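You operate a simulated robot arm through the tools that you are given. There is no shell and no other tool. Be economical: measure what you need, move in short steps, check, and stop when the job is done.

The job below is to be done with a simulated robot arm. You get a single attempt, and the scene is never put back.

TASK
Put the cable stub on the top of the grey table away on the top of the wooden table. Put the spool on the top of the grey table away on the top of the spool turntable. Take the guide block from the top of the blue bench and leave it on the white board there. Take the insert with the largest size on its label from the top of the wooden table and put it in the grey crate. Turn the strap tension knob to 3. Put two of the small wheels from the top of the short teal bench on the shelf under the short teal bench. Take the grey plug on the top of the grey table and put it away on the shelf under the white table. Put the seal from the top of the writing desk on the tape roll there. Put the order card on the top of the writing desk away on the lid of the top blue box. Turn the fan speed knob to 1. Do these in any order. Set down upright: cable stub, guide block, insert, grey plug.

It is judged by the outcome, as a careful person would: the job done as asked, and still so three seconds after it is handed in. It fails if anything else is knocked over, pushed out of place, dropped, spilled or broken. A push-on lid holds only when it is set on centred and level and pressed home; a screw cap is set on level and turned clockwise until tight.

THE ROBOT
A 7-joint arm with a two-finger parallel gripper on a trunk, on a base that drives. Base frame: it is fixed to the floor where the robot stands at the start and does not move with it; the origin is under the middle of the robot, x ahead of it, y to its left, z up. Readings come in mm, rad, newtons and seconds.
Its first joint turns from -2.897 to 2.897 rad. Places, roughly: cable stub (4x4x6 cm) [700, 200, 800]; fan speed knob [-3800, -5200, 1000]; grey crate (43x30x18 cm) [-1500, 300, 900]; grey plug [2000, 250, 750]; guide block [-1250, 2250, 1000]; insert [-1000, 250, 750]; lid of the top blue box [-2300, -1800, 1000]; order card [-6250, -5250, 750]; seal (4x4x3 cm) [-6100, -5500, 800]; shelf under the short teal bench [3700, 300, 200]; shelf under the white table [-7300, 100, 200]; small wheel [4000, 750, 750]; spool [500, 250, 750]; strap tension knob [900, 1700, 800]; tape roll (7x7x3 cm) [-6000, -5600, 800]; top of the spool turntable [-9300, -900, 600]; top of the wooden table [-1600, 100, 800]; white board [-1000, 2250, 1000]. Payload 3.43 kg.
The tool frame sits at the grasp point between the pads (the TCP): z along the fingers, y along the line on which they close. The tips reach 30 mm beyond it. The gripper opens to 94 mm. The fingers are 28 mm wide and 10 mm thick; the gripper's body (50 by 96 mm) begins 55 mm behind the TCP.
Orientation is told as [roll, pitch, yaw] about the base's x, y, z axes, in that order, counted from this pose: with the fingers straight down and closing along the base's y, the tool's x points along the base's -x, its y along +y and its z along -z.

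THE INTERFACE
- The arm moves only by the tool servo_tool. Its argument "targets" is a list of rows, each a list of 7 numbers: the gripper command, from -1 (fully open) to 1 (shut), values between in proportion, then the shift along the tool's x, y, z in mm, then the turn, a rotation vector about the tool's x, y, z in degrees. In form: [[claw, tx, ty, tz, ax, ay, az], ...]. A call has 1 to 12 rows; each row shifts and turns the commanded pose from where the row before left it, along the tool's axes as they then stand. Rows are played at 5 a second. More than 50 mm and 0.15 rad between two rows, or a gripper value outside its range, and nothing of the call is played. A pose out of reach is approached as far as the arm can. The call stops where the force on the tool passes 40 N (or 10 N more than at its start, if that is more) or the arm is blocked; 0.2 s more then pass. Each finger travels about 45 mm/s and halts on what it meets, pressing with about 41 N; the grip force reading is that of the motor and also rises with nothing between the fingers. The clock runs only during rows and for 0.2 s after the last one: add rows that do not move to give the fingers time. It gives the time, the measured TCP pose, the force on the tool (base axes), the opening and the grip force at its end, in the units of the frame above (readings bear some noise), with the torque about the TCP (base axes, N m) and any sound that the robot's microphone picked up, and new pictures: "pictures" is both (left out), scene, wrist or none.
- Cameras (640 x 400 px; columns grow to the right, rows downward): "scene" is now at [475, 232.2, 1084.8]; the picture's right is [0.31, -0.95, 0.00], its down [-0.89, -0.29, -0.36] and it looks along [0.34, 0.11, -0.93] (base axes); focal length 214 px, centre (320, 200). "wrist" rides on the gripper at [76, 14, -103] in the tool frame; the picture's right is [-0.18, 0.98, 0.00], its down [-0.75, -0.14, -0.64] and it looks along [-0.63, -0.12, 0.77] (tool axes); focal length 243 px, centre (320, 200). There is no depth. A picture from a camera that has moved, and an enlarged one, comes with that camera's place and axes in the base frame and with its lens.
- lift_body(by): slides the trunk up (or, below 0, down) by that many mm; the arm and the scene camera ride with it, the base frame stays. It gives what a move gives, with no picture.
- drive_base(legs): drives the robot by 1 to 6 legs, each [ahead, left, turn to the left] in mm, mm and rad, along the robot's own axes; the way and the turn of a leg run together, so that a leg with both is an arc; at most 1500 mm and 3.142 rad a leg. The arm and the cameras ride along, it lands a little off, and it stops where it bumps. It gives what a move gives, and a new picture of the scene camera.
- turn_head(pan, tilt): turns the head with the scene camera to pan (to the left, within 1.798 rad either way) and tilt (down, from -0.506 to 1.204), counted from straight ahead of the robot. It gives what a move gives, and a new picture of the scene camera.
- enlarge(camera, box): a new picture of the part [left, top, right, bottom] of that camera's present view, enlarged. The clock stands still meanwhile.
- sign_off(): hands the job in; it is judged then, once.

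Go step by step. Nothing tells you exact positions but the pictures and the camera data: compare them with the known pose of the tool, close in by small moves and look again before you grip or let go. The budget is 525 turns and 360 pictures, counting those below and the enlarged ones. Unless the task says otherwise, let go and move clear before handing in.

The tools are called after "Request:" as name(argument=value, ...) on one line, values as JSON. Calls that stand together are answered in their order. servo_tool: Moves the arm, as the interface text tells. Its arguments: {"type":"object","properties":{"targets":{"type":"array"},"pictures":{"type":"string","enum":["both","scene","wrist","none"]}},"required":["targets"]} The other tools are called the same way: lift_body (by) slides the trunk up or down; drive_base (legs) drives the base; turn_head (pan, tilt) turns the head that bears the scene camera; enlarge (camera, box) takes an enlarged picture of a part of a camera's view; sign_off () hands the job in.

At the start:

```text
clock: 0.0
tcp_pos: [-182.8, 318.8, 1053.3]
ee_rot: [0.027, -0.194, -0.085]
contact_force: [0.1, 0.4, 0.3]
wrist_torque: [-0.01, -0.03, 0.02]
finger_gap: 93.8
grasp_force: 0.0
trunk travel left (down, up): [-225.0, 265.0]
robot x, y, heading: [1.8, 1.9, 0.002]
head pan, tilt: [0.318, 1.201]
```

scene: 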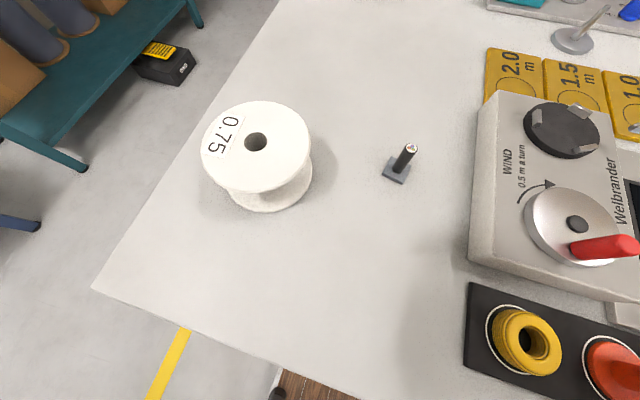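
wrist: 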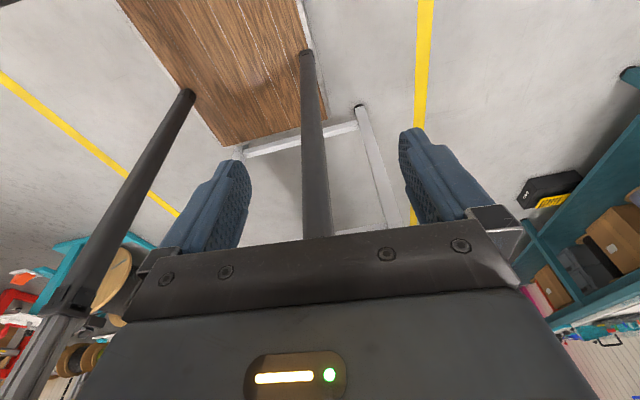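

I see the grey table ahead with the spool and cable stub, and the arm is pointing backward. I'll look around first to get the layout.

Request:
turn_head(pan=0, tilt=0.6)

Request:
turn_head(pan=1.7, tilt=0.4)

Request:
turn_head(pan=-1.7, tilt=0.4)

```text
clock: 1.0
tcp_pos: [-183.1, 318.6, 1051.3]
ee_rot: [0.023, -0.198, -0.085]
contact_force: [-0.4, 0.5, 0.7]
wrist_torque: [0.02, 0.01, -0.01]
finger_gap: 94.1
grasp_force: 0.0
trunk travel left (down, up): [-225.0, 265.0]
robot x, y, heading: [0.8, 5.1, 0.0]
head pan, tilt: [0.0, 0.6]
camera scene: at [510.3, 214.7, 1129.4], right [0.0, -1.0, 0.0], down [-0.57, 0.0, -0.82], along [0.82, 0.0, -0.57], focal length 214 px, centre (320, 200)
```

scene: 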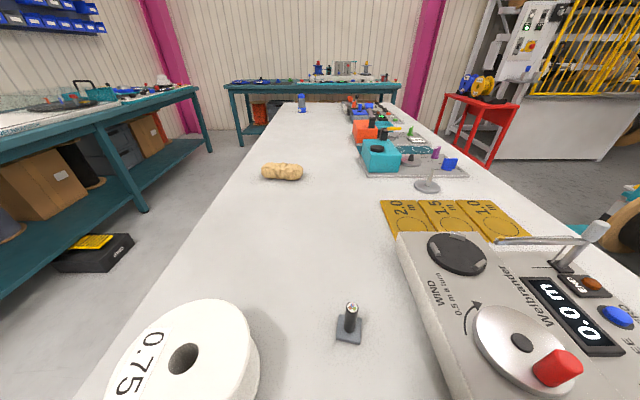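

```text
clock: 2.7
tcp_pos: [-182.9, 319.5, 1052.0]
ee_rot: [0.024, -0.196, -0.086]
contact_force: [-0.4, 0.0, -0.2]
wrist_torque: [0.01, 0.01, -0.03]
finger_gap: 94.3
grasp_force: 0.0
trunk travel left (down, up): [-225.0, 265.0]
robot x, y, heading: [-0.3, 0.4, -0.001]
head pan, tilt: [1.7, 0.4]
camera scene: at [410.1, 306.5, 1147.7], right [0.99, 0.13, 0.0], down [0.05, -0.39, -0.92], along [-0.12, 0.91, -0.39], focal length 214 px, centre (320, 200)
```

scene: 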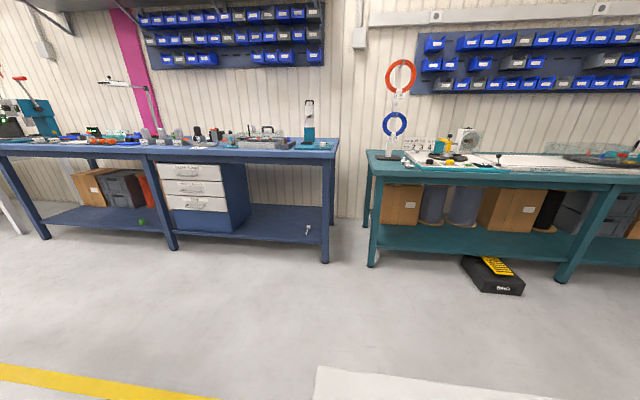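

```text
clock: 5.6
tcp_pos: [-183.0, 318.8, 1052.1]
ee_rot: [0.023, -0.196, -0.085]
contact_force: [0.6, 0.7, -0.3]
wrist_torque: [0.0, 0.03, 0.0]
finger_gap: 94.3
grasp_force: 0.0
trunk travel left (down, up): [-225.0, 265.0]
robot x, y, heading: [0.2, 4.2, -0.0]
head pan, tilt: [-1.7, 0.4]
camera scene: at [410.0, 122.8, 1147.7], right [-0.99, 0.13, 0.0], down [0.05, 0.39, -0.92], along [-0.12, -0.91, -0.39], focal length 214 px, centre (320, 200)
```

scene: 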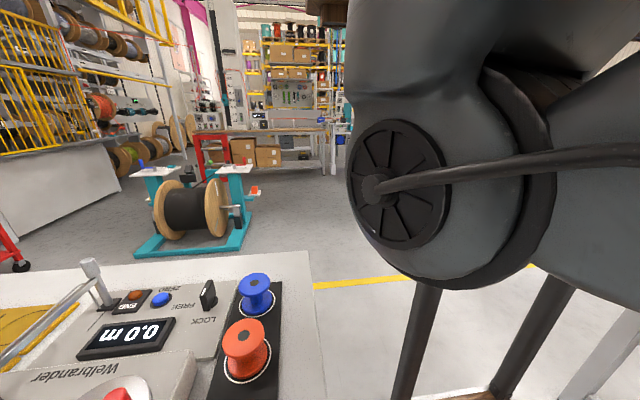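

The table top seems to be at about z 800, with the stub near (660, 172). I'll level the tool and swing the arm round the left side toward the front.

Request:
servo_tool(targets=[[-1, 0, 0, 0, 0.7, 5.6, -2.4], [-1, 0, 0, 0, 0.7, 5.6, -2.4], [-1, -40, 30, 0, 0, 0, 0], [-1, -40, 30, 0, 0, 0, 0], [-1, -40, 30, 0, 0, 0, 0], [-1, -40, 30, 0, 0, 0, 0], [-1, -45, 15, 0, 0, 0, 0], [-1, -45, 15, 0, 0, 0, 0], [-1, -48, 0, 0, 0, 0, 0], [-1, -48, 0, 0, 0, 0, 0]], pictures="wrist")

Request:
turn_head(pan=0.2, tilt=1.0)

```text
clock: 7.2
tcp_pos: [-83.3, 374.9, 1051.0]
ee_rot: [-0.009, 0.001, 0.203]
contact_force: [-0.1, -0.2, -0.4]
wrist_torque: [-0.02, 0.0, 0.02]
finger_gap: 94.1
grasp_force: 0.0
trunk travel left (down, up): [-225.0, 265.0]
robot x, y, heading: [1.3, -0.5, 0.001]
head pan, tilt: [-1.7, 0.4]
stopped in row 7: the arm was blocked; the commanded pose is now the measured one
camera wrist: at [-161.4, 373.9, 1155.5], right [-0.02, 1.0, -0.01], down [0.77, 0.02, 0.64], along [0.64, 0.0, -0.77], focal length 243 px, centre (320, 200)
```

wrist: 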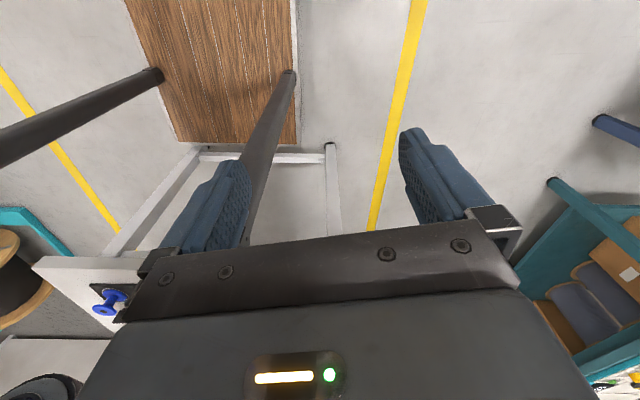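

```text
clock: 9.0
tcp_pos: [-83.4, 375.5, 1051.5]
ee_rot: [-0.007, -0.002, 0.202]
contact_force: [-0.3, 0.2, -0.5]
wrist_torque: [0.02, -0.02, -0.01]
finger_gap: 94.0
grasp_force: 0.1
trunk travel left (down, up): [-225.0, 265.0]
robot x, y, heading: [-0.5, 0.1, -0.001]
head pan, tilt: [0.201, 1.0]
camera scene: at [490.2, 228.5, 1097.4], right [0.2, -0.98, 0.0], down [-0.82, -0.17, -0.54], along [0.53, 0.11, -0.84], focal length 214 px, centre (320, 200)
```

scene: 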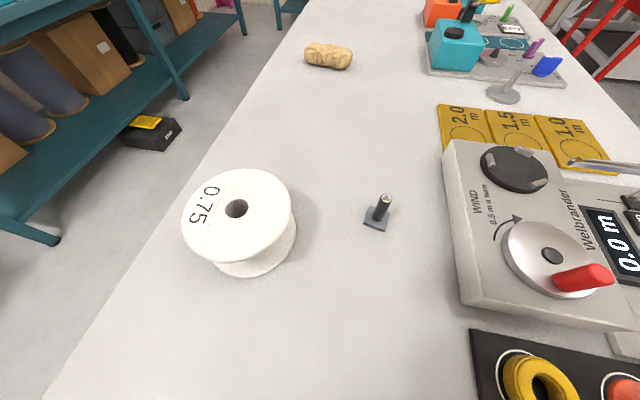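

The arm got blocked, perhaps by its own folded posture, since the elbow seemed to be at the front right. I'll look at the arm itself.

Request:
turn_head(pan=-1.798, tilt=0.0)

Request:
turn_head(pan=1.798, tilt=0.3)

```text
clock: 10.9
tcp_pos: [-83.3, 375.6, 1052.0]
ee_rot: [-0.009, -0.001, 0.204]
contact_force: [-0.3, -0.2, 0.7]
wrist_torque: [0.01, -0.03, 0.01]
finger_gap: 93.9
grasp_force: 0.0
trunk travel left (down, up): [-225.0, 265.0]
robot x, y, heading: [-2.2, -2.7, -0.001]
head pan, tilt: [-1.798, 0.0]
camera scene: at [401.7, 127.0, 1184.6], right [-0.97, 0.22, 0.0], down [0.0, 0.0, -1.0], along [-0.22, -0.97, 0.0], focal length 214 px, centre (320, 200)
```

scene: 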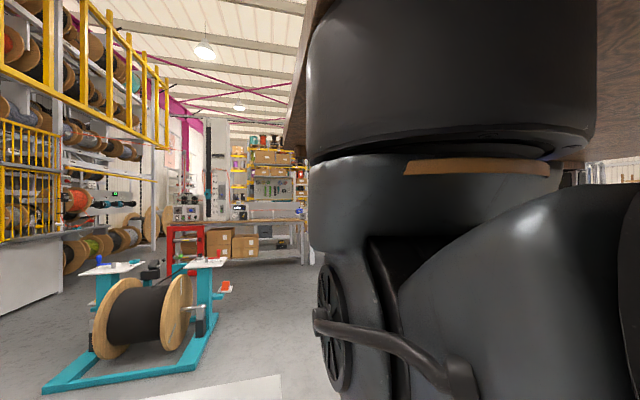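

```text
clock: 13.9
tcp_pos: [-84.4, 375.1, 1051.8]
ee_rot: [-0.009, -0.001, 0.203]
contact_force: [-0.5, 0.3, 0.2]
wrist_torque: [0.02, 0.0, 0.0]
finger_gap: 94.0
grasp_force: 0.0
trunk travel left (down, up): [-225.0, 265.0]
robot x, y, heading: [-1.7, 2.1, -0.0]
head pan, tilt: [1.798, 0.3]
camera scene: at [400.9, 305.7, 1156.9], right [0.97, 0.22, 0.0], down [0.07, -0.29, -0.96], along [-0.21, 0.93, -0.3], focal length 214 px, centre (320, 200)
```

scene: 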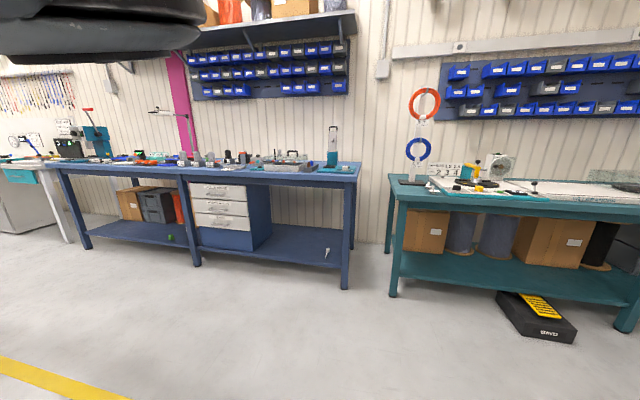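

The arm hangs from an overhead wooden plate carried on four poles, with its axis near (300, 0). It points backward between the left and right poles, so its forearm hit a pole. I'll back off from the table, then fold the arm inward under its axis and bring it out at the front.

Request:
drive_base(legs=[[-300, 0, 0]])

Request:
servo_tool(targets=[[-1, 40, -25, 0, 0, 0, 0], [-1, 45, -15, 0, 0, 0, 0], [-1, 0, -40, 20, 0, 0, 3], [-1, -20, -40, 20, 0, 0, 3], [-1, -30, -30, 20, 0, 0, 3], [-1, -30, -30, 20, 0, 0, 2]], pictures="wrist")

```text
clock: 15.9
tcp_pos: [-348.9, 374.3, 1051.5]
ee_rot: [-0.008, 0.001, 0.202]
contact_force: [-0.6, -0.7, 0.2]
wrist_torque: [0.04, -0.02, 0.01]
finger_gap: 94.1
grasp_force: 0.1
trunk travel left (down, up): [-225.0, 265.0]
robot x, y, heading: [-265.0, -1.6, 0.003]
head pan, tilt: [1.798, 0.3]
stopped in leg 1: the robot was blocked; the commanded pose is now the measured one
camera scene: at [136.1, 306.6, 1157.0], right [0.97, 0.23, 0.0], down [0.07, -0.29, -0.96], along [-0.22, 0.93, -0.3], focal length 214 px, centre (320, 200)
```

scene: 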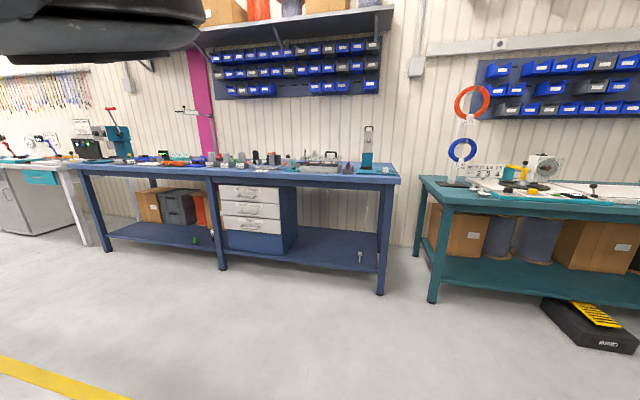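

```text
clock: 17.4
tcp_pos: [-369.8, 224.8, 989.9]
ee_rot: [-0.027, 0.051, -0.127]
contact_force: [-0.7, 0.2, -0.4]
wrist_torque: [-0.03, 0.02, 0.02]
finger_gap: 94.0
grasp_force: 0.0
trunk travel left (down, up): [-225.0, 265.0]
robot x, y, heading: [-262.7, 3.4, 0.004]
head pan, tilt: [1.798, 0.3]
stopped in row 6: the arm was blocked; the commanded pose is now the measured one
camera wrist: at [-438.7, 250.3, 1096.7], right [0.31, 0.95, -0.04], down [0.76, -0.22, 0.6], along [0.57, -0.21, -0.8], focal length 243 px, centre (320, 200)
```

wrist: 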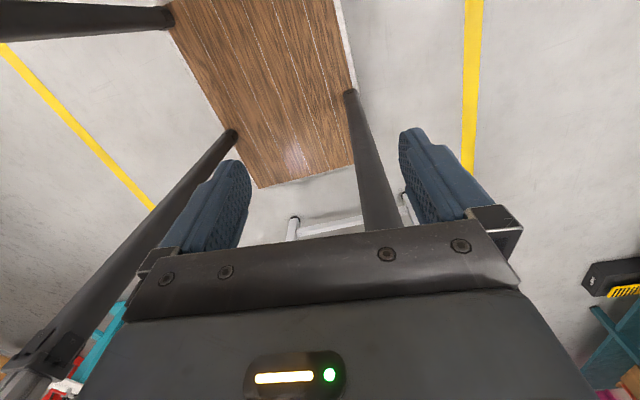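

The robot bumped something behind it, probably the wooden table, so I'll ease forward. The arm likely hits joint limits up high, so I'll go lower before folding in.

Request:
drive_base(legs=[[25, 0, 0]])

Request:
servo_tool(targets=[[-1, 0, 0, 40, 0, 0, 0], [-1, 0, 0, 40, 0, 0, 0], [-1, 0, 0, 40, 0, 0, 0], [-1, 0, 0, 40, 0, 0, 0], [-1, 0, 0, 40, 0, 0, 0]], pictures="wrist")

```text
clock: 18.2
tcp_pos: [-344.8, 225.7, 990.5]
ee_rot: [-0.024, 0.052, -0.127]
contact_force: [0.1, -0.5, -0.1]
wrist_torque: [0.02, 0.02, -0.01]
finger_gap: 93.9
grasp_force: 0.1
trunk travel left (down, up): [-225.0, 265.0]
robot x, y, heading: [-239.5, 1.3, 0.001]
head pan, tilt: [1.798, 0.3]
camera scene: at [161.3, 306.6, 1156.9], right [0.97, 0.23, 0.0], down [0.07, -0.29, -0.96], along [-0.22, 0.93, -0.3], focal length 214 px, centre (320, 200)
```

scene: 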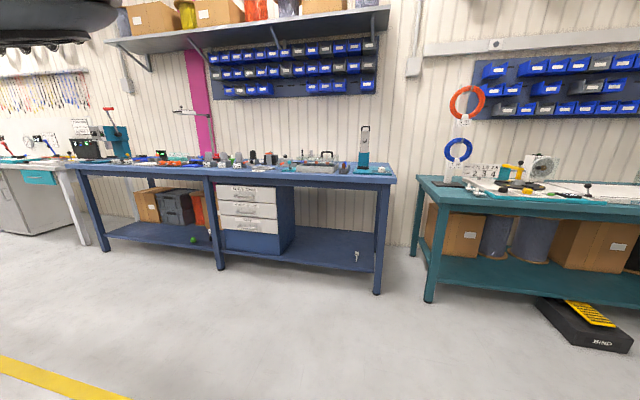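

```text
clock: 19.4
tcp_pos: [-357.3, 220.1, 792.3]
ee_rot: [-0.026, 0.052, -0.128]
contact_force: [0.7, 0.2, 0.3]
wrist_torque: [-0.03, -0.02, 0.01]
finger_gap: 94.1
grasp_force: 0.0
trunk travel left (down, up): [-225.0, 265.0]
robot x, y, heading: [-237.5, -1.2, 0.004]
head pan, tilt: [1.798, 0.3]
camera wrist: at [-424.8, 246.3, 898.9], right [0.31, 0.95, -0.03], down [0.76, -0.22, 0.6], along [0.57, -0.21, -0.8], focal length 243 px, centre (320, 200)
```

wrist: 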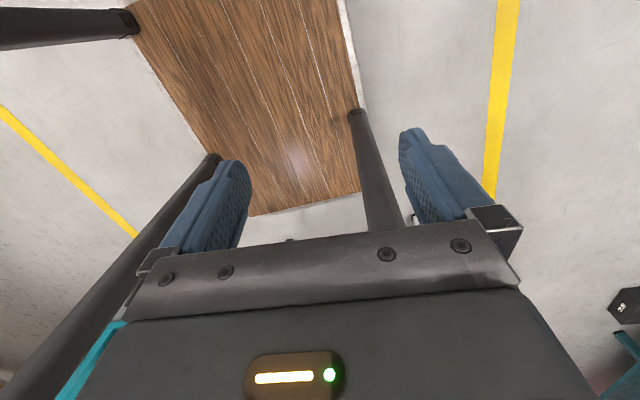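

Request:
servo_tool(targets=[[-1, 0, 0, 45, -1.5, -3, -4], [-1, 0, 0, 45, 0, 0, -3], [-1, 0, 0, 45, 0, 0, 0], [-1, 0, 0, 45, 0, 0, 0], [-1, -40, -20, 10, 0, 0, 0], [-1, -40, -20, 10, 0, 0, 0], [-1, -40, -20, 0, 0, 0, 0], [-1, -40, -20, 0, 0, 0, 0], [-1, -40, -20, 0, 0, 0, 0]], pictures="wrist")

```text
clock: 20.9
tcp_pos: [-351.6, 285.8, 635.0]
ee_rot: [0.085, 0.136, -0.206]
contact_force: [0.4, -0.4, -0.7]
wrist_torque: [-0.02, 0.0, 0.05]
finger_gap: 94.1
grasp_force: 0.1
trunk travel left (down, up): [-225.0, 265.0]
robot x, y, heading: [-239.1, 1.9, 0.002]
head pan, tilt: [1.798, 0.3]
stopped in row 7: the arm was blocked; the commanded pose is now the measured one
camera wrist: at [-410.0, 303.4, 748.8], right [0.39, 0.92, 0.06], down [0.77, -0.36, 0.52], along [0.5, -0.16, -0.85], focal length 243 px, centre (320, 200)
```

wrist: 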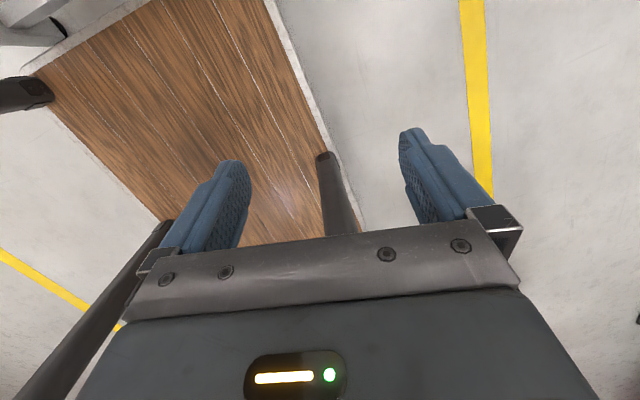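

The arm is being pushed back by the pole, so its elbow must be outside the left pole. I'll swing it forward outside, with a larger radius.

Request:
servo_tool(targets=[[-1, 0, 30, 0, 2.5, -4, -6], [-1, 0, 40, 0, 2.4, -3.8, -5.8], [-1, 0, 45, 0, 0, 0, 0], [-1, 0, 45, 0, 0, 0, 0], [-1, -10, 45, -20, 0, 0, 0], [-1, -20, 40, -20, 0, 0, 0], [-1, -40, 20, -20, 0, 0, 0], [-1, -45, 0, -20, 0, 0, 0]], pictures="wrist")

Request:
turn_head(pan=1.798, tilt=0.0)

```text
refused: row 5 steps farther than a row can; nothing moved
```

```text
clock: 21.7
tcp_pos: [-349.3, 286.9, 634.3]
ee_rot: [0.084, 0.136, -0.207]
contact_force: [-0.2, 0.2, 0.1]
wrist_torque: [0.01, 0.0, 0.03]
finger_gap: 94.0
grasp_force: 0.0
trunk travel left (down, up): [-225.0, 265.0]
robot x, y, heading: [-237.3, -3.0, -0.001]
head pan, tilt: [1.798, 0.0]
camera scene: at [160.3, 306.4, 1184.3], right [0.97, 0.23, 0.0], down [0.0, 0.0, -1.0], along [-0.23, 0.97, 0.0], focal length 214 px, centre (320, 200)
```

scene: 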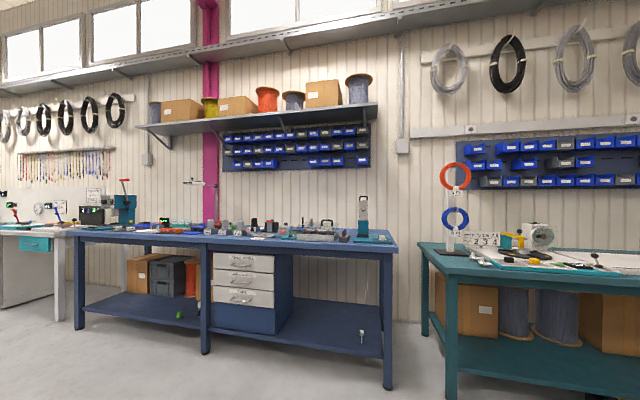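

Request:
servo_tool(targets=[[-1, 0, 30, 0, 2.5, -4, -6], [-1, 0, 40, 0, 2.4, -3.8, -5.8], [-1, 0, 45, 0, 0, 0, 0], [-1, 0, 45, 0, 0, 0, 0], [-1, -10, 40, -15, 0, 0, 0], [-1, -20, 35, -15, 0, 0, 0], [-1, -40, 20, -15, 0, 0, 0], [-1, -42, 0, -15, 0, 0, 0]], pictures="wrist")

Request:
turn_head(pan=1.798, tilt=0.6)

```text
clock: 23.7
tcp_pos: [-291.6, 485.9, 692.6]
ee_rot: [-0.014, -0.006, 0.123]
contact_force: [0.4, -0.3, -1.0]
wrist_torque: [-0.02, -0.03, 0.02]
finger_gap: 93.7
grasp_force: 0.1
trunk travel left (down, up): [-225.0, 265.0]
robot x, y, heading: [-240.0, 0.6, 0.004]
head pan, tilt: [1.798, 0.0]
stopped in row 8: the arm was blocked; the commanded pose is now the measured one
camera wrist: at [-369.1, 490.6, 795.7], right [0.06, 1.0, -0.01], down [0.76, -0.04, 0.65], along [0.65, -0.05, -0.76], focal length 243 px, centre (320, 200)
```

wrist: 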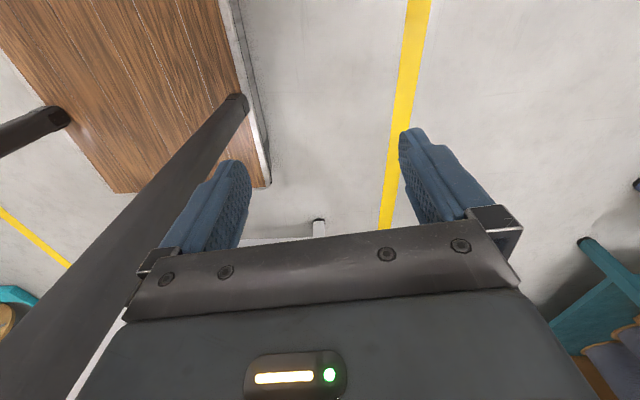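

```text
clock: 24.7
tcp_pos: [-290.6, 485.1, 692.8]
ee_rot: [-0.012, -0.007, 0.123]
contact_force: [-0.8, -1.0, -0.1]
wrist_torque: [0.01, 0.01, 0.0]
finger_gap: 93.7
grasp_force: 0.1
trunk travel left (down, up): [-225.0, 265.0]
robot x, y, heading: [-240.9, -3.3, 0.004]
head pan, tilt: [1.798, 0.6]
camera scene: at [161.9, 302.2, 1129.5], right [0.97, 0.23, 0.0], down [0.13, -0.55, -0.83], along [-0.19, 0.8, -0.56], focal length 214 px, centre (320, 200)
```

scene: 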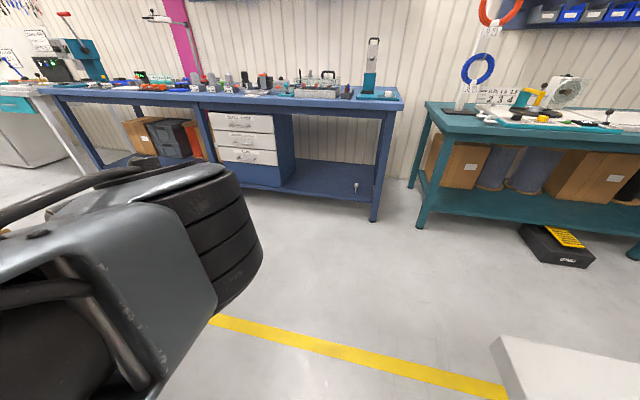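

Request:
servo_tool(targets=[[-1, 0, 40, -10, 0, 0, -3], [-1, 0, 45, -10, 0, 0, -3], [-1, -15, 45, -10, 0, 0, 0], [-1, -30, 30, -20, 0, 0, 0], [-1, -40, 20, -20, 0, 0, 0], [-1, -42, 10, -20, 0, 0, 0], [-1, -42, 10, -20, 0, 0, 0], [-1, -45, 0, -20, 0, 0, 0], [-1, -45, 0, -20, 0, 0, 0]], pictures="scene")

```text
clock: 26.7
tcp_pos: [-78.1, 740.9, 842.4]
ee_rot: [-0.013, -0.003, 0.226]
contact_force: [0.4, -0.1, -0.1]
wrist_torque: [0.0, -0.05, 0.03]
finger_gap: 93.9
grasp_force: 0.0
trunk travel left (down, up): [-225.0, 265.0]
robot x, y, heading: [-236.8, -1.0, 0.0]
head pan, tilt: [1.798, 0.6]
camera scene: at [161.3, 302.4, 1129.5], right [0.97, 0.23, 0.0], down [0.13, -0.55, -0.82], along [-0.19, 0.8, -0.57], focal length 214 px, centre (320, 200)
```

scene: 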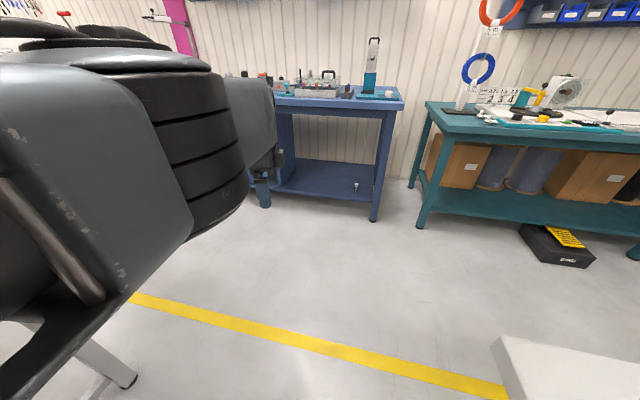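

Request:
servo_tool(targets=[[-1, 0, 0, -30, 0, 0, 6.5], [-1, 0, 0, -30, 0, 0, 6.5], [-1, -45, 0, -15, 0, 0, 0], [-1, -45, 0, -15, 0, 0, 0], [-1, -45, 0, -15, 0, 0, 0], [-1, -45, 0, -15, 0, 0, 0], [-1, -45, 0, 0, 0, 0, 0], [-1, -45, 0, 0, 0, 0, 0], [-1, -45, -15, 0, 0, 0, 0], [-1, -45, -15, 0, 0, 0, 0]], pictures="scene")

```text
clock: 27.7
tcp_pos: [-137.9, 714.2, 918.4]
ee_rot: [-0.027, -0.002, 0.193]
contact_force: [0.7, -0.7, -0.5]
wrist_torque: [0.02, 0.01, 0.0]
finger_gap: 94.0
grasp_force: 0.1
trunk travel left (down, up): [-225.0, 265.0]
robot x, y, heading: [-239.3, -0.6, 0.003]
head pan, tilt: [1.798, 0.6]
stopped in row 5: the arm was blocked; the commanded pose is now the measured one
camera scene: at [161.8, 302.4, 1129.4], right [0.97, 0.23, 0.0], down [0.13, -0.55, -0.82], along [-0.19, 0.8, -0.57], focal length 214 px, centre (320, 200)
```

scene: 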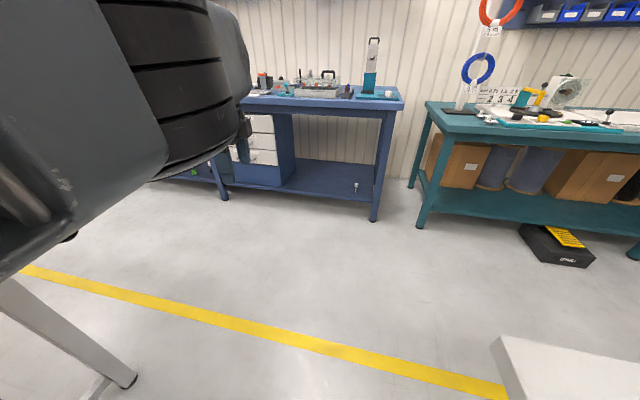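

Rotating yaw to zero hit a joint limit at this azimuth, so I'll keep a larger yaw while swinging round and correct it at the front.

Request:
servo_tool(targets=[[-1, 0, 10, 0, 0, 0, -8], [-1, 0, 10, 0, 0, 0, -8], [-1, 0, 10, 0, 0, 0, -8], [-1, -37, -25, 0, 0, 0, 0], [-1, -37, -25, 0, 0, 0, 0], [-1, -37, -25, 0, 0, 0, 0], [-1, -37, -25, 0, 0, 0, 0], [-1, -37, -25, 0, 0, 0, 0], [-1, -37, -25, 0, 0, 0, 0], [-1, -37, -25, 0, 0, 0, 0]], pictures="scene")

```text
clock: 29.0
tcp_pos: [-162.4, 698.4, 913.2]
ee_rot: [-0.03, 0.017, 0.802]
contact_force: [0.4, 1.6, 0.7]
wrist_torque: [0.0, -0.01, 0.01]
finger_gap: 93.9
grasp_force: 0.1
out of reach, approached as far as the arm can: row 2, 3
trunk travel left (down, up): [-225.0, 265.0]
robot x, y, heading: [-237.6, 1.4, 0.004]
head pan, tilt: [1.798, 0.6]
stopped in row 6: the arm was blocked; the commanded pose is now the measured one
camera scene: at [161.5, 302.5, 1129.4], right [0.97, 0.23, 0.0], down [0.13, -0.55, -0.83], along [-0.19, 0.8, -0.56], focal length 214 px, centre (320, 200)
```

scene: 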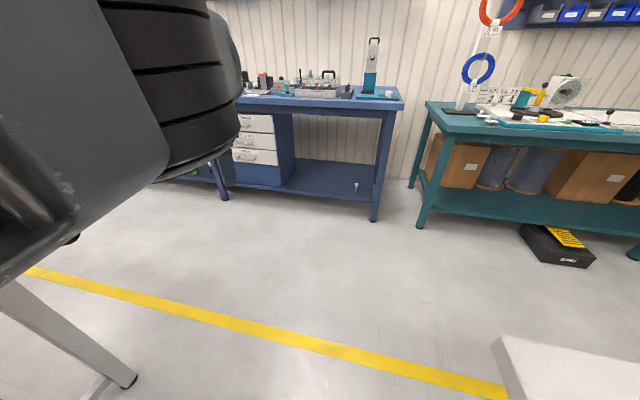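

The elbow may be catching on the head. I'll turn the head away, lower the tool and try again.

Request:
turn_head(pan=-1.2, tilt=0.6)

Request:
servo_tool(targets=[[-1, 0, 0, 45, 0, 0, 0], [-1, 0, 0, 45, 0, 0, 0], [-1, 0, 0, 45, 0, 0, 0], [-1, 0, 0, 45, 0, 0, 0], [-1, -28, -28, 0, 0, 0, 0], [-1, -28, -28, 0, 0, 0, 0], [-1, -28, -28, 0, 0, 0, 0], [-1, -28, -28, 0, 0, 0, 0], [-1, -28, -28, 0, 0, 0, 0], [-1, -28, -28, 0, 0, 0, 0], [-1, -28, -28, 0, 0, 0, 0]], pictures="wrist")

```text
clock: 31.6
tcp_pos: [-163.2, 698.0, 913.2]
ee_rot: [-0.029, 0.019, 0.802]
contact_force: [-0.2, -0.3, 0.5]
wrist_torque: [0.0, -0.03, 0.0]
finger_gap: 94.0
grasp_force: 0.0
trunk travel left (down, up): [-225.0, 265.0]
robot x, y, heading: [-240.3, -0.0, 0.006]
head pan, tilt: [-1.201, 0.6]
camera scene: at [213.9, 134.1, 1129.4], right [-0.93, -0.37, 0.0], down [-0.21, 0.53, -0.83], along [0.3, -0.77, -0.56], focal length 214 px, centre (320, 200)
```

scene: 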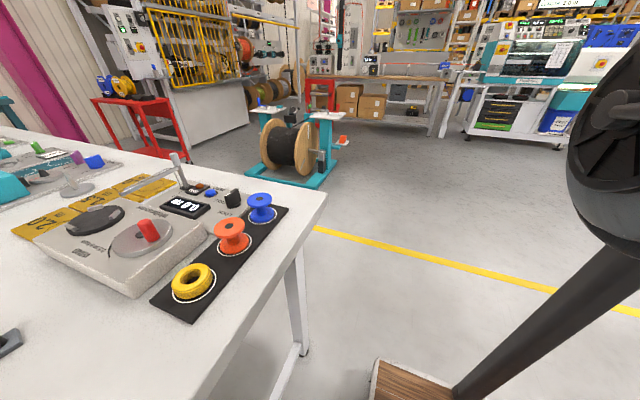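

```text
clock: 33.2
tcp_pos: [-183.7, 655.3, 722.7]
ee_rot: [-0.034, 0.036, 0.987]
contact_force: [0.0, -0.4, 0.1]
wrist_torque: [0.0, -0.01, 0.02]
finger_gap: 94.0
grasp_force: 0.1
trunk travel left (down, up): [-225.0, 265.0]
robot x, y, heading: [-239.1, -1.1, 0.005]
head pan, tilt: [-1.201, 0.6]
stopped in row 7: the arm was blocked; the commanded pose is now the measured one
camera wrist: at [-239.2, 602.5, 828.4], right [-0.72, 0.69, -0.04], down [0.53, 0.58, 0.62], along [0.45, 0.42, -0.78], focal length 243 px, centre (320, 200)
```

wrist: 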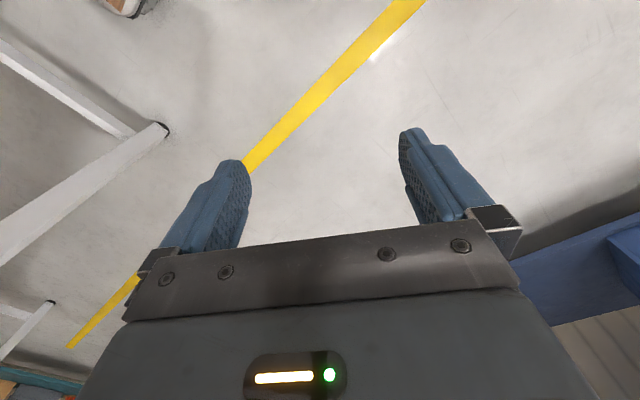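

The yaw errors match joint 1 being stuck, so the elbow or upper arm is hitting something near the head. I'll drop the tool low so the upper arm can pass underneath, and test swinging.

Request:
servo_tool(targets=[[-1, 10, -15, 42, 0, 0, 0], [-1, 10, -15, 42, 0, 0, 0], [-1, 10, -15, 42, 0, 0, 0], [-1, 10, -15, 42, 0, 0, 0], [-1, 10, -15, 42, 0, 0, 0], [-1, 10, -15, 42, 0, 0, 0], [-1, 10, -15, 42, 0, 0, 0], [-1, 10, -15, 30, 0, 0, 0]], pictures="none")

Request:
servo_tool(targets=[[-1, -24, -31, 0, 0, 0, 0], [-1, -24, -31, 0, 0, 0, 0], [-1, -24, -31, 0, 0, 0, 0], [-1, -24, -31, 0, 0, 0, 0], [-1, -24, -31, 0, 0, 0, 0], [-1, -24, -31, 0, 0, 0, 0]], pictures="wrist")

```text
clock: 35.0
tcp_pos: [-120.6, 505.7, 407.2]
ee_rot: [-0.034, 0.036, 0.981]
contact_force: [-0.3, 0.4, -0.2]
wrist_torque: [-0.01, 0.02, 0.01]
finger_gap: 94.0
grasp_force: 0.1
trunk travel left (down, up): [-225.0, 265.0]
robot x, y, heading: [-239.5, -0.1, 0.005]
head pan, tilt: [-1.201, 0.6]
```

```text
clock: 36.4
tcp_pos: [113.3, 523.9, 407.8]
ee_rot: [-0.032, 0.035, 0.98]
contact_force: [-0.2, -0.8, 0.1]
wrist_torque: [0.0, -0.02, 0.0]
finger_gap: 93.8
grasp_force: 0.1
trunk travel left (down, up): [-225.0, 265.0]
robot x, y, heading: [-236.5, 2.7, 0.005]
head pan, tilt: [-1.201, 0.6]
camera wrist: at [58.4, 472.1, 513.5], right [-0.72, 0.7, -0.04], down [0.53, 0.58, 0.62], along [0.46, 0.42, -0.78], focal length 243 px, centre (320, 200)
```

wrist: 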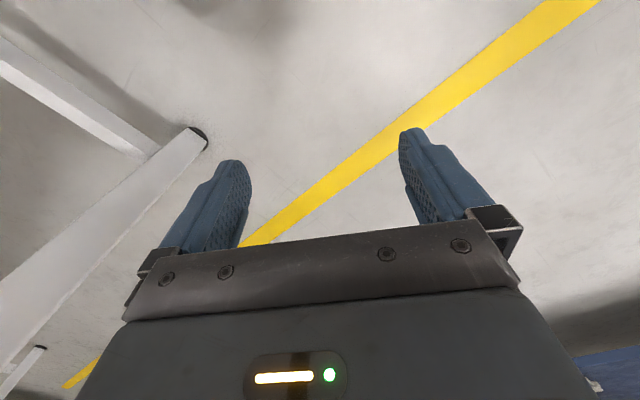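

It passes under the head at low height. I'll drive sideways into the open aisle at y≈900 so the arm can finish swinging to the front clear of the tables.

Request:
drive_base(legs=[[0, 850, 0]])

Request:
servo_tool(targets=[[-1, -30, -32, 0, 0, 0, 5], [-1, -30, -30, 0, 0, 0, 5], [-1, -32, -28, 0, 0, 0, 5], [-1, -34, -26, 0, 0, 0, 5], [-1, -32, -30, 0, 0, 0, 5], [-1, -30, -32, 0, 0, 0, 5], [-1, -28, -34, 0, 0, 0, 5], [-1, -26, -36, 0, 0, 0, 5], [-1, -22, -38, 0, 0, 0, 5]], pictures="wrist")

```text
clock: 40.9
tcp_pos: [114.6, 1371.4, 407.9]
ee_rot: [-0.034, 0.034, 0.979]
contact_force: [-0.3, -0.5, 0.0]
wrist_torque: [0.0, -0.02, -0.01]
finger_gap: 94.0
grasp_force: 0.0
trunk travel left (down, up): [-225.0, 265.0]
robot x, y, heading: [-239.5, 853.8, -0.004]
head pan, tilt: [-1.201, 0.6]
camera scene: at [213.5, 983.7, 1129.4], right [-0.93, -0.36, 0.0], down [-0.2, 0.53, -0.83], along [0.3, -0.77, -0.56], focal length 214 px, centre (320, 200)
```

scene: 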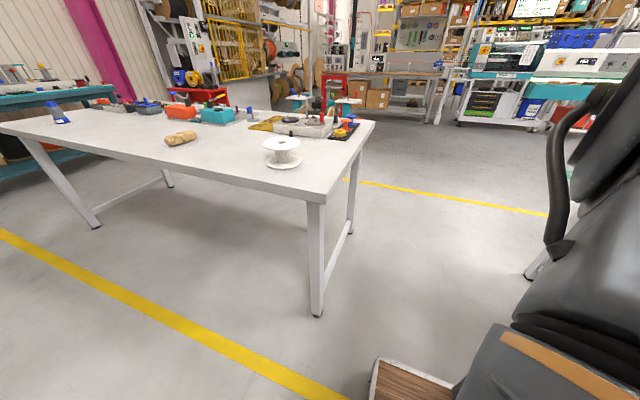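

```text
clock: 42.9
tcp_pos: [462.2, 1267.6, 416.5]
ee_rot: [-0.052, 0.0, 0.194]
contact_force: [0.1, 0.3, 0.5]
wrist_torque: [-0.02, -0.01, -0.01]
finger_gap: 94.2
grasp_force: 0.1
out of reach, approached as far as the arm can: row 4, 6, 7
trunk travel left (down, up): [-225.0, 265.0]
robot x, y, heading: [-240.9, 849.8, -0.002]
head pan, tilt: [-1.201, 0.6]
camera wrist: at [383.9, 1271.7, 517.9], right [-0.01, 1.0, -0.05], down [0.76, 0.04, 0.65], along [0.65, -0.03, -0.76], focal length 243 px, centre (320, 200)
```

wrist: 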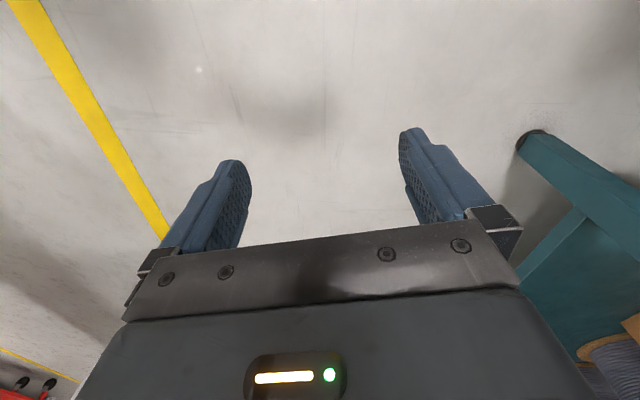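

Request:
servo_tool(targets=[[-1, -11, -44, 0, -3, 0, 0], [-1, -11, -44, 0, 0, 0, 0], [-1, -11, -44, 0, 0, 0, 0], [-1, -11, -44, 0, 0, 0, 0], [-1, 1, -46, -10, 0, 0, 3], [-1, 0, -46, -10, 0, 0, 3], [-1, -2, -46, -10, 0, 0, 3], [-1, -4, -46, -10, 0, 0, 2], [-1, -6, -46, -10, 0, 0, 0]], pictures="none")

Request:
turn_head(pan=0.0, tilt=0.9)

```text
clock: 44.9
tcp_pos: [573.8, 876.7, 467.2]
ee_rot: [0.003, 0.001, 0.002]
contact_force: [1.0, -0.3, 0.9]
wrist_torque: [-0.02, 0.01, 0.03]
finger_gap: 93.9
grasp_force: 0.1
trunk travel left (down, up): [-225.0, 265.0]
robot x, y, heading: [-241.4, 853.4, -0.002]
head pan, tilt: [-1.201, 0.6]
```

```text
clock: 46.3
tcp_pos: [572.5, 876.6, 467.6]
ee_rot: [0.003, -0.001, 0.003]
contact_force: [-0.4, -0.6, 0.8]
wrist_torque: [0.0, 0.01, 0.02]
finger_gap: 94.0
grasp_force: 0.0
trunk travel left (down, up): [-225.0, 265.0]
robot x, y, heading: [-238.4, 854.9, -0.006]
head pan, tilt: [0.0, 0.901]
camera scene: at [257.2, 1065.9, 1104.7], right [0.0, -1.0, 0.0], down [-0.78, 0.0, -0.62], along [0.62, 0.0, -0.78], focal length 214 px, centre (320, 200)
```

scene: 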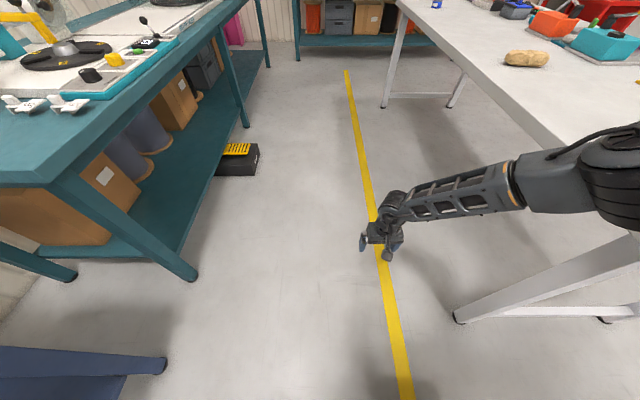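

The arm is now at the front, level with yaw 0. The teal bench with the strap tension knob is nearby, so I'll raise the tool and look at it.

Request:
servo_tool(targets=[[-1, -10, 0, -48, 0, 0, 0], [-1, -10, 0, -48, 0, 0, 0], [-1, -10, 0, -48, 0, 0, 0], [-1, -10, 0, -48, 0, 0, 0], [-1, -10, 0, -48, 0, 0, 0], [-1, -10, 0, -48, 0, 0, 0], [-1, -10, 0, -48, 0, 0, 0], [-1, -10, 0, -48, 0, 0, 0], [-1, -10, 0, -48, 0, 0, 0], [-1, -10, 0, -48, 0, 0, 0]], pictures="none")

Request:
turn_head(pan=0.9, tilt=0.6)

```text
clock: 48.5
tcp_pos: [674.0, 874.6, 949.2]
ee_rot: [0.001, 0.002, 0.003]
contact_force: [0.1, -0.1, 0.0]
wrist_torque: [-0.02, -0.01, 0.0]
finger_gap: 93.9
grasp_force: 0.0
trunk travel left (down, up): [-225.0, 265.0]
robot x, y, heading: [-240.8, 850.9, -0.003]
head pan, tilt: [0.0, 0.901]
```

```text
clock: 49.7
tcp_pos: [674.1, 874.7, 949.5]
ee_rot: [0.004, 0.0, 0.003]
contact_force: [-0.7, -0.7, -0.5]
wrist_torque: [-0.01, 0.01, -0.02]
finger_gap: 94.0
grasp_force: 0.1
trunk travel left (down, up): [-225.0, 265.0]
robot x, y, heading: [-238.7, 851.8, -0.002]
head pan, tilt: [0.901, 0.6]
camera scene: at [236.8, 1135.2, 1129.4], right [0.78, -0.62, 0.0], down [-0.35, -0.44, -0.82], along [0.51, 0.65, -0.57], focal length 214 px, centre (320, 200)
```

scene: 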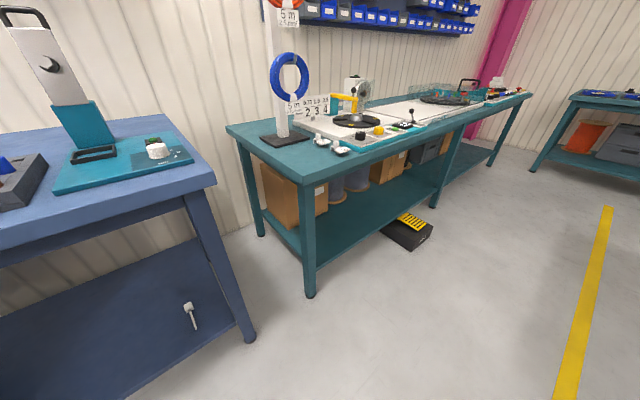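

Request:
enlarge(camera="scene", box=[260, 60, 540, 180])

Request:
enlarge(camera="scene", box=[0, 20, 240, 220])

```text
2.29 times, centred on (400, 120) of scene
camera zoom: at [236.8, 1135.2, 1129.4], right [0.78, -0.62, 0.0], down [-0.35, -0.44, -0.82], along [0.51, 0.65, -0.57], focal length 490 px, centre (137, 383)
```

zoom: 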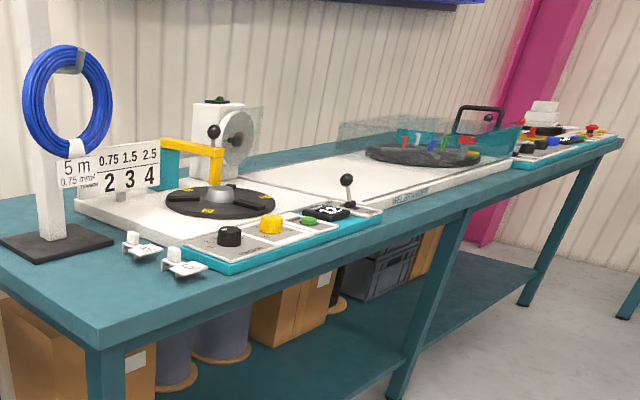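

```text
2.00 times, centred on (120, 120) of scene
camera zoom: at [236.8, 1135.2, 1129.4], right [0.78, -0.62, 0.0], down [-0.35, -0.44, -0.82], along [0.51, 0.65, -0.57], focal length 429 px, centre (720, 360)
```

zoom: 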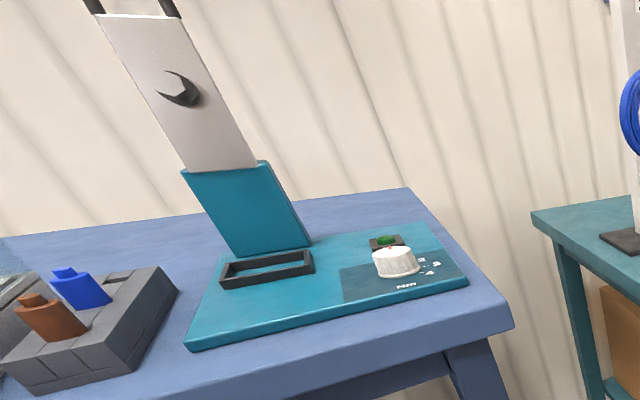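

The black and yellow knobs on the teal bench panel are both candidates for the strap tension knob. I'll move closer and read their labels.

Request:
drive_base(legs=[[240, 430, 0]])

Request:
turn_head(pan=0.7, tilt=0.7)

```text
clock: 52.6
tcp_pos: [915.4, 1293.6, 948.7]
ee_rot: [0.003, 0.0, -0.002]
contact_force: [-0.6, 0.8, -0.5]
wrist_torque: [-0.02, 0.02, 0.01]
finger_gap: 94.3
grasp_force: 0.0
trunk travel left (down, up): [-225.0, 265.0]
robot x, y, heading: [2.3, 1275.5, -0.004]
head pan, tilt: [0.901, 0.6]
camera scene: at [478.8, 1555.6, 1129.4], right [0.78, -0.63, 0.0], down [-0.35, -0.44, -0.83], along [0.52, 0.64, -0.56], focal length 214 px, centre (320, 200)
```

scene: 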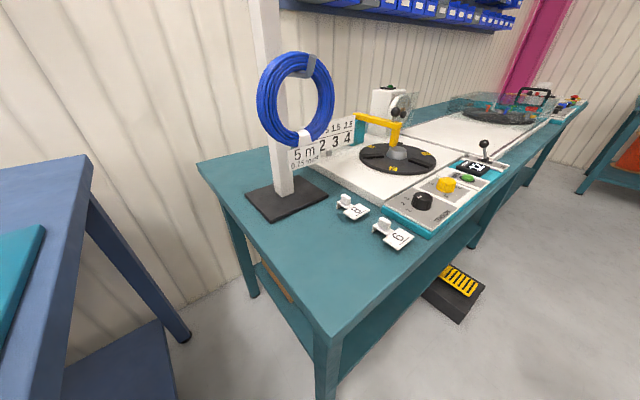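

```text
clock: 53.3
tcp_pos: [916.1, 1292.8, 949.8]
ee_rot: [0.004, 0.0, -0.004]
contact_force: [-0.3, -0.1, 0.1]
wrist_torque: [-0.01, 0.01, -0.01]
finger_gap: 94.0
grasp_force: 0.1
trunk travel left (down, up): [-225.0, 265.0]
robot x, y, heading: [0.3, 1277.7, -0.004]
head pan, tilt: [0.7, 0.7]
camera scene: at [488.8, 1541.0, 1120.8], right [0.64, -0.77, 0.0], down [-0.49, -0.41, -0.77], along [0.59, 0.49, -0.64], focal length 214 px, centre (320, 200)
```

scene: 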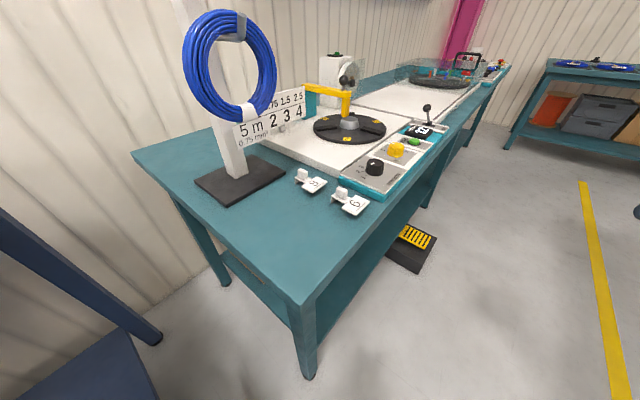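

Request:
enlarge(camera="scene", box=[320, 120, 440, 195])

```text
5.33 times, centred on (380, 158) of scene
camera zoom: at [488.8, 1541.0, 1120.8], right [0.64, -0.77, 0.0], down [-0.49, -0.41, -0.77], along [0.59, 0.49, -0.64], focal length 1144 px, centre (0, 427)
```

zoom: 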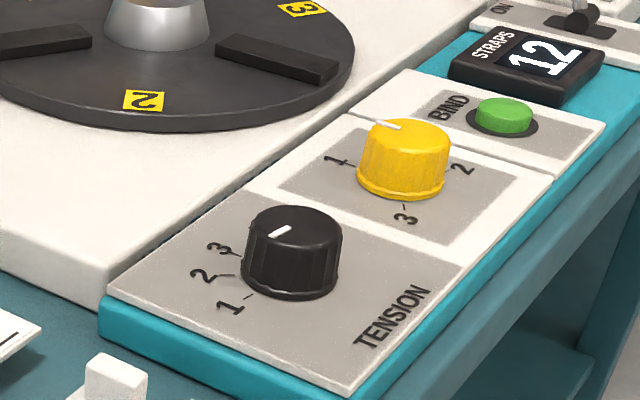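

The black knob is TENSION, near (912, 1722), with marks 1 to 3 on its left side. I'll move the gripper above it for a top view.

Request:
servo_tool(targets=[[-1, 0, 46, 0, 0, 0, 0], [-1, 0, 46, 0, 0, 0, 0], [-1, 0, 46, 0, 0, 0, 0], [-1, 0, 46, 0, 0, 0, 0], [-1, 0, 46, 0, 0, 0, 0], [-1, 0, 46, 0, 0, 0, 0], [-1, 0, 46, 0, 0, 0, 0], [-1, 0, 46, 0, 0, 0, 0], [-1, 0, 46, 0, 0, 0, 0], [-1, 0, 10, 0, 0, 0, 0]], pictures="wrist")

```text
clock: 55.5
tcp_pos: [916.3, 1717.0, 950.4]
ee_rot: [0.002, -0.001, -0.003]
contact_force: [0.5, 0.2, -0.3]
wrist_torque: [0.02, -0.02, 0.0]
finger_gap: 94.0
grasp_force: 0.0
trunk travel left (down, up): [-225.0, 265.0]
robot x, y, heading: [4.7, 1272.0, -0.004]
head pan, tilt: [0.7, 0.7]
camera wrist: at [839.6, 1730.1, 1054.3], right [0.19, 0.98, 0.0], down [0.75, -0.15, 0.64], along [0.63, -0.12, -0.77], focal length 243 px, centre (320, 200)
```

wrist: 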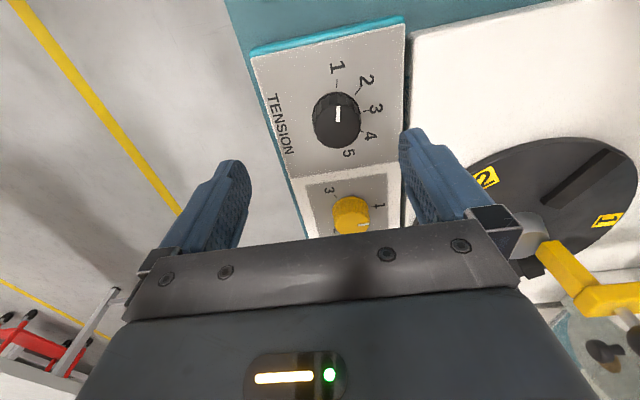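

Request:
enlarge(camera="wrist", box=[280, 50, 408, 170])

```text
3.33 times, centred on (344, 110) of wrist
camera zoom: at [839.6, 1730.1, 1054.3], right [0.19, 0.98, 0.0], down [0.75, -0.15, 0.64], along [0.63, -0.12, -0.77], focal length 809 px, centre (240, 500)
```

zoom: 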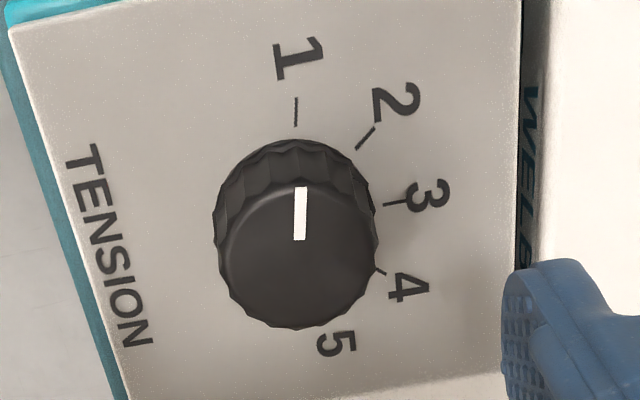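

Request:
servo_tool(targets=[[-0.2, -6, 12, 20, 0, 0, 0], [-0.2, 0, 0, 20, 0, 0, -7.8], [-0.2, 0, 0, 10, 0, 0, -7.8], [-0.2, 0, 0, 10, 0, 0, -7.8], [-0.2, 0, 0, 0, 0, 0, -7.8], [-0.2, 0, 0, 0, 0, 0, -7.8], [-0.2, 0, 0, 0, 0, 0, 0]])

```text
clock: 57.1
tcp_pos: [918.9, 1726.1, 890.9]
ee_rot: [0.003, -0.003, 0.679]
contact_force: [-0.5, -0.4, -0.1]
wrist_torque: [0.01, -0.01, 0.0]
finger_gap: 56.3
grasp_force: 0.1
out of reach, approached as far as the arm can: row 3
trunk travel left (down, up): [-225.0, 265.0]
robot x, y, heading: [-2.7, 1271.8, -0.005]
head pan, tilt: [0.7, 0.7]
camera scene: at [488.8, 1541.1, 1120.8], right [0.64, -0.77, 0.0], down [-0.5, -0.41, -0.76], along [0.59, 0.49, -0.64], focal length 214 px, centre (320, 200)
camera wrist: at [850.4, 1688.8, 994.1], right [-0.47, 0.88, 0.0], down [0.67, 0.36, 0.64], along [0.57, 0.31, -0.76], focal length 243 px, centre (320, 200)
```

scene: 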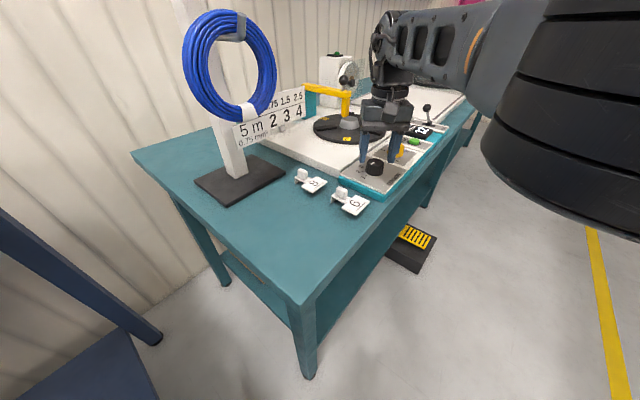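
wrist: 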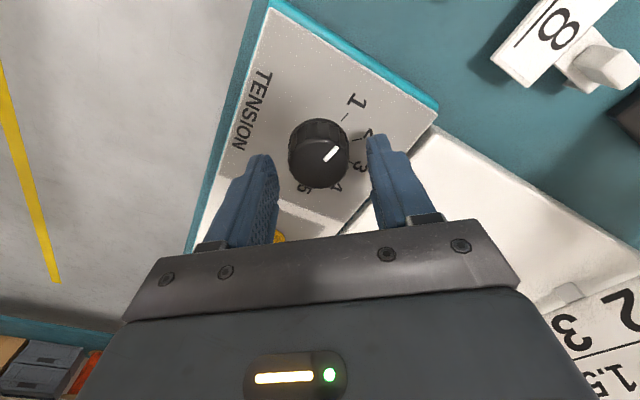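

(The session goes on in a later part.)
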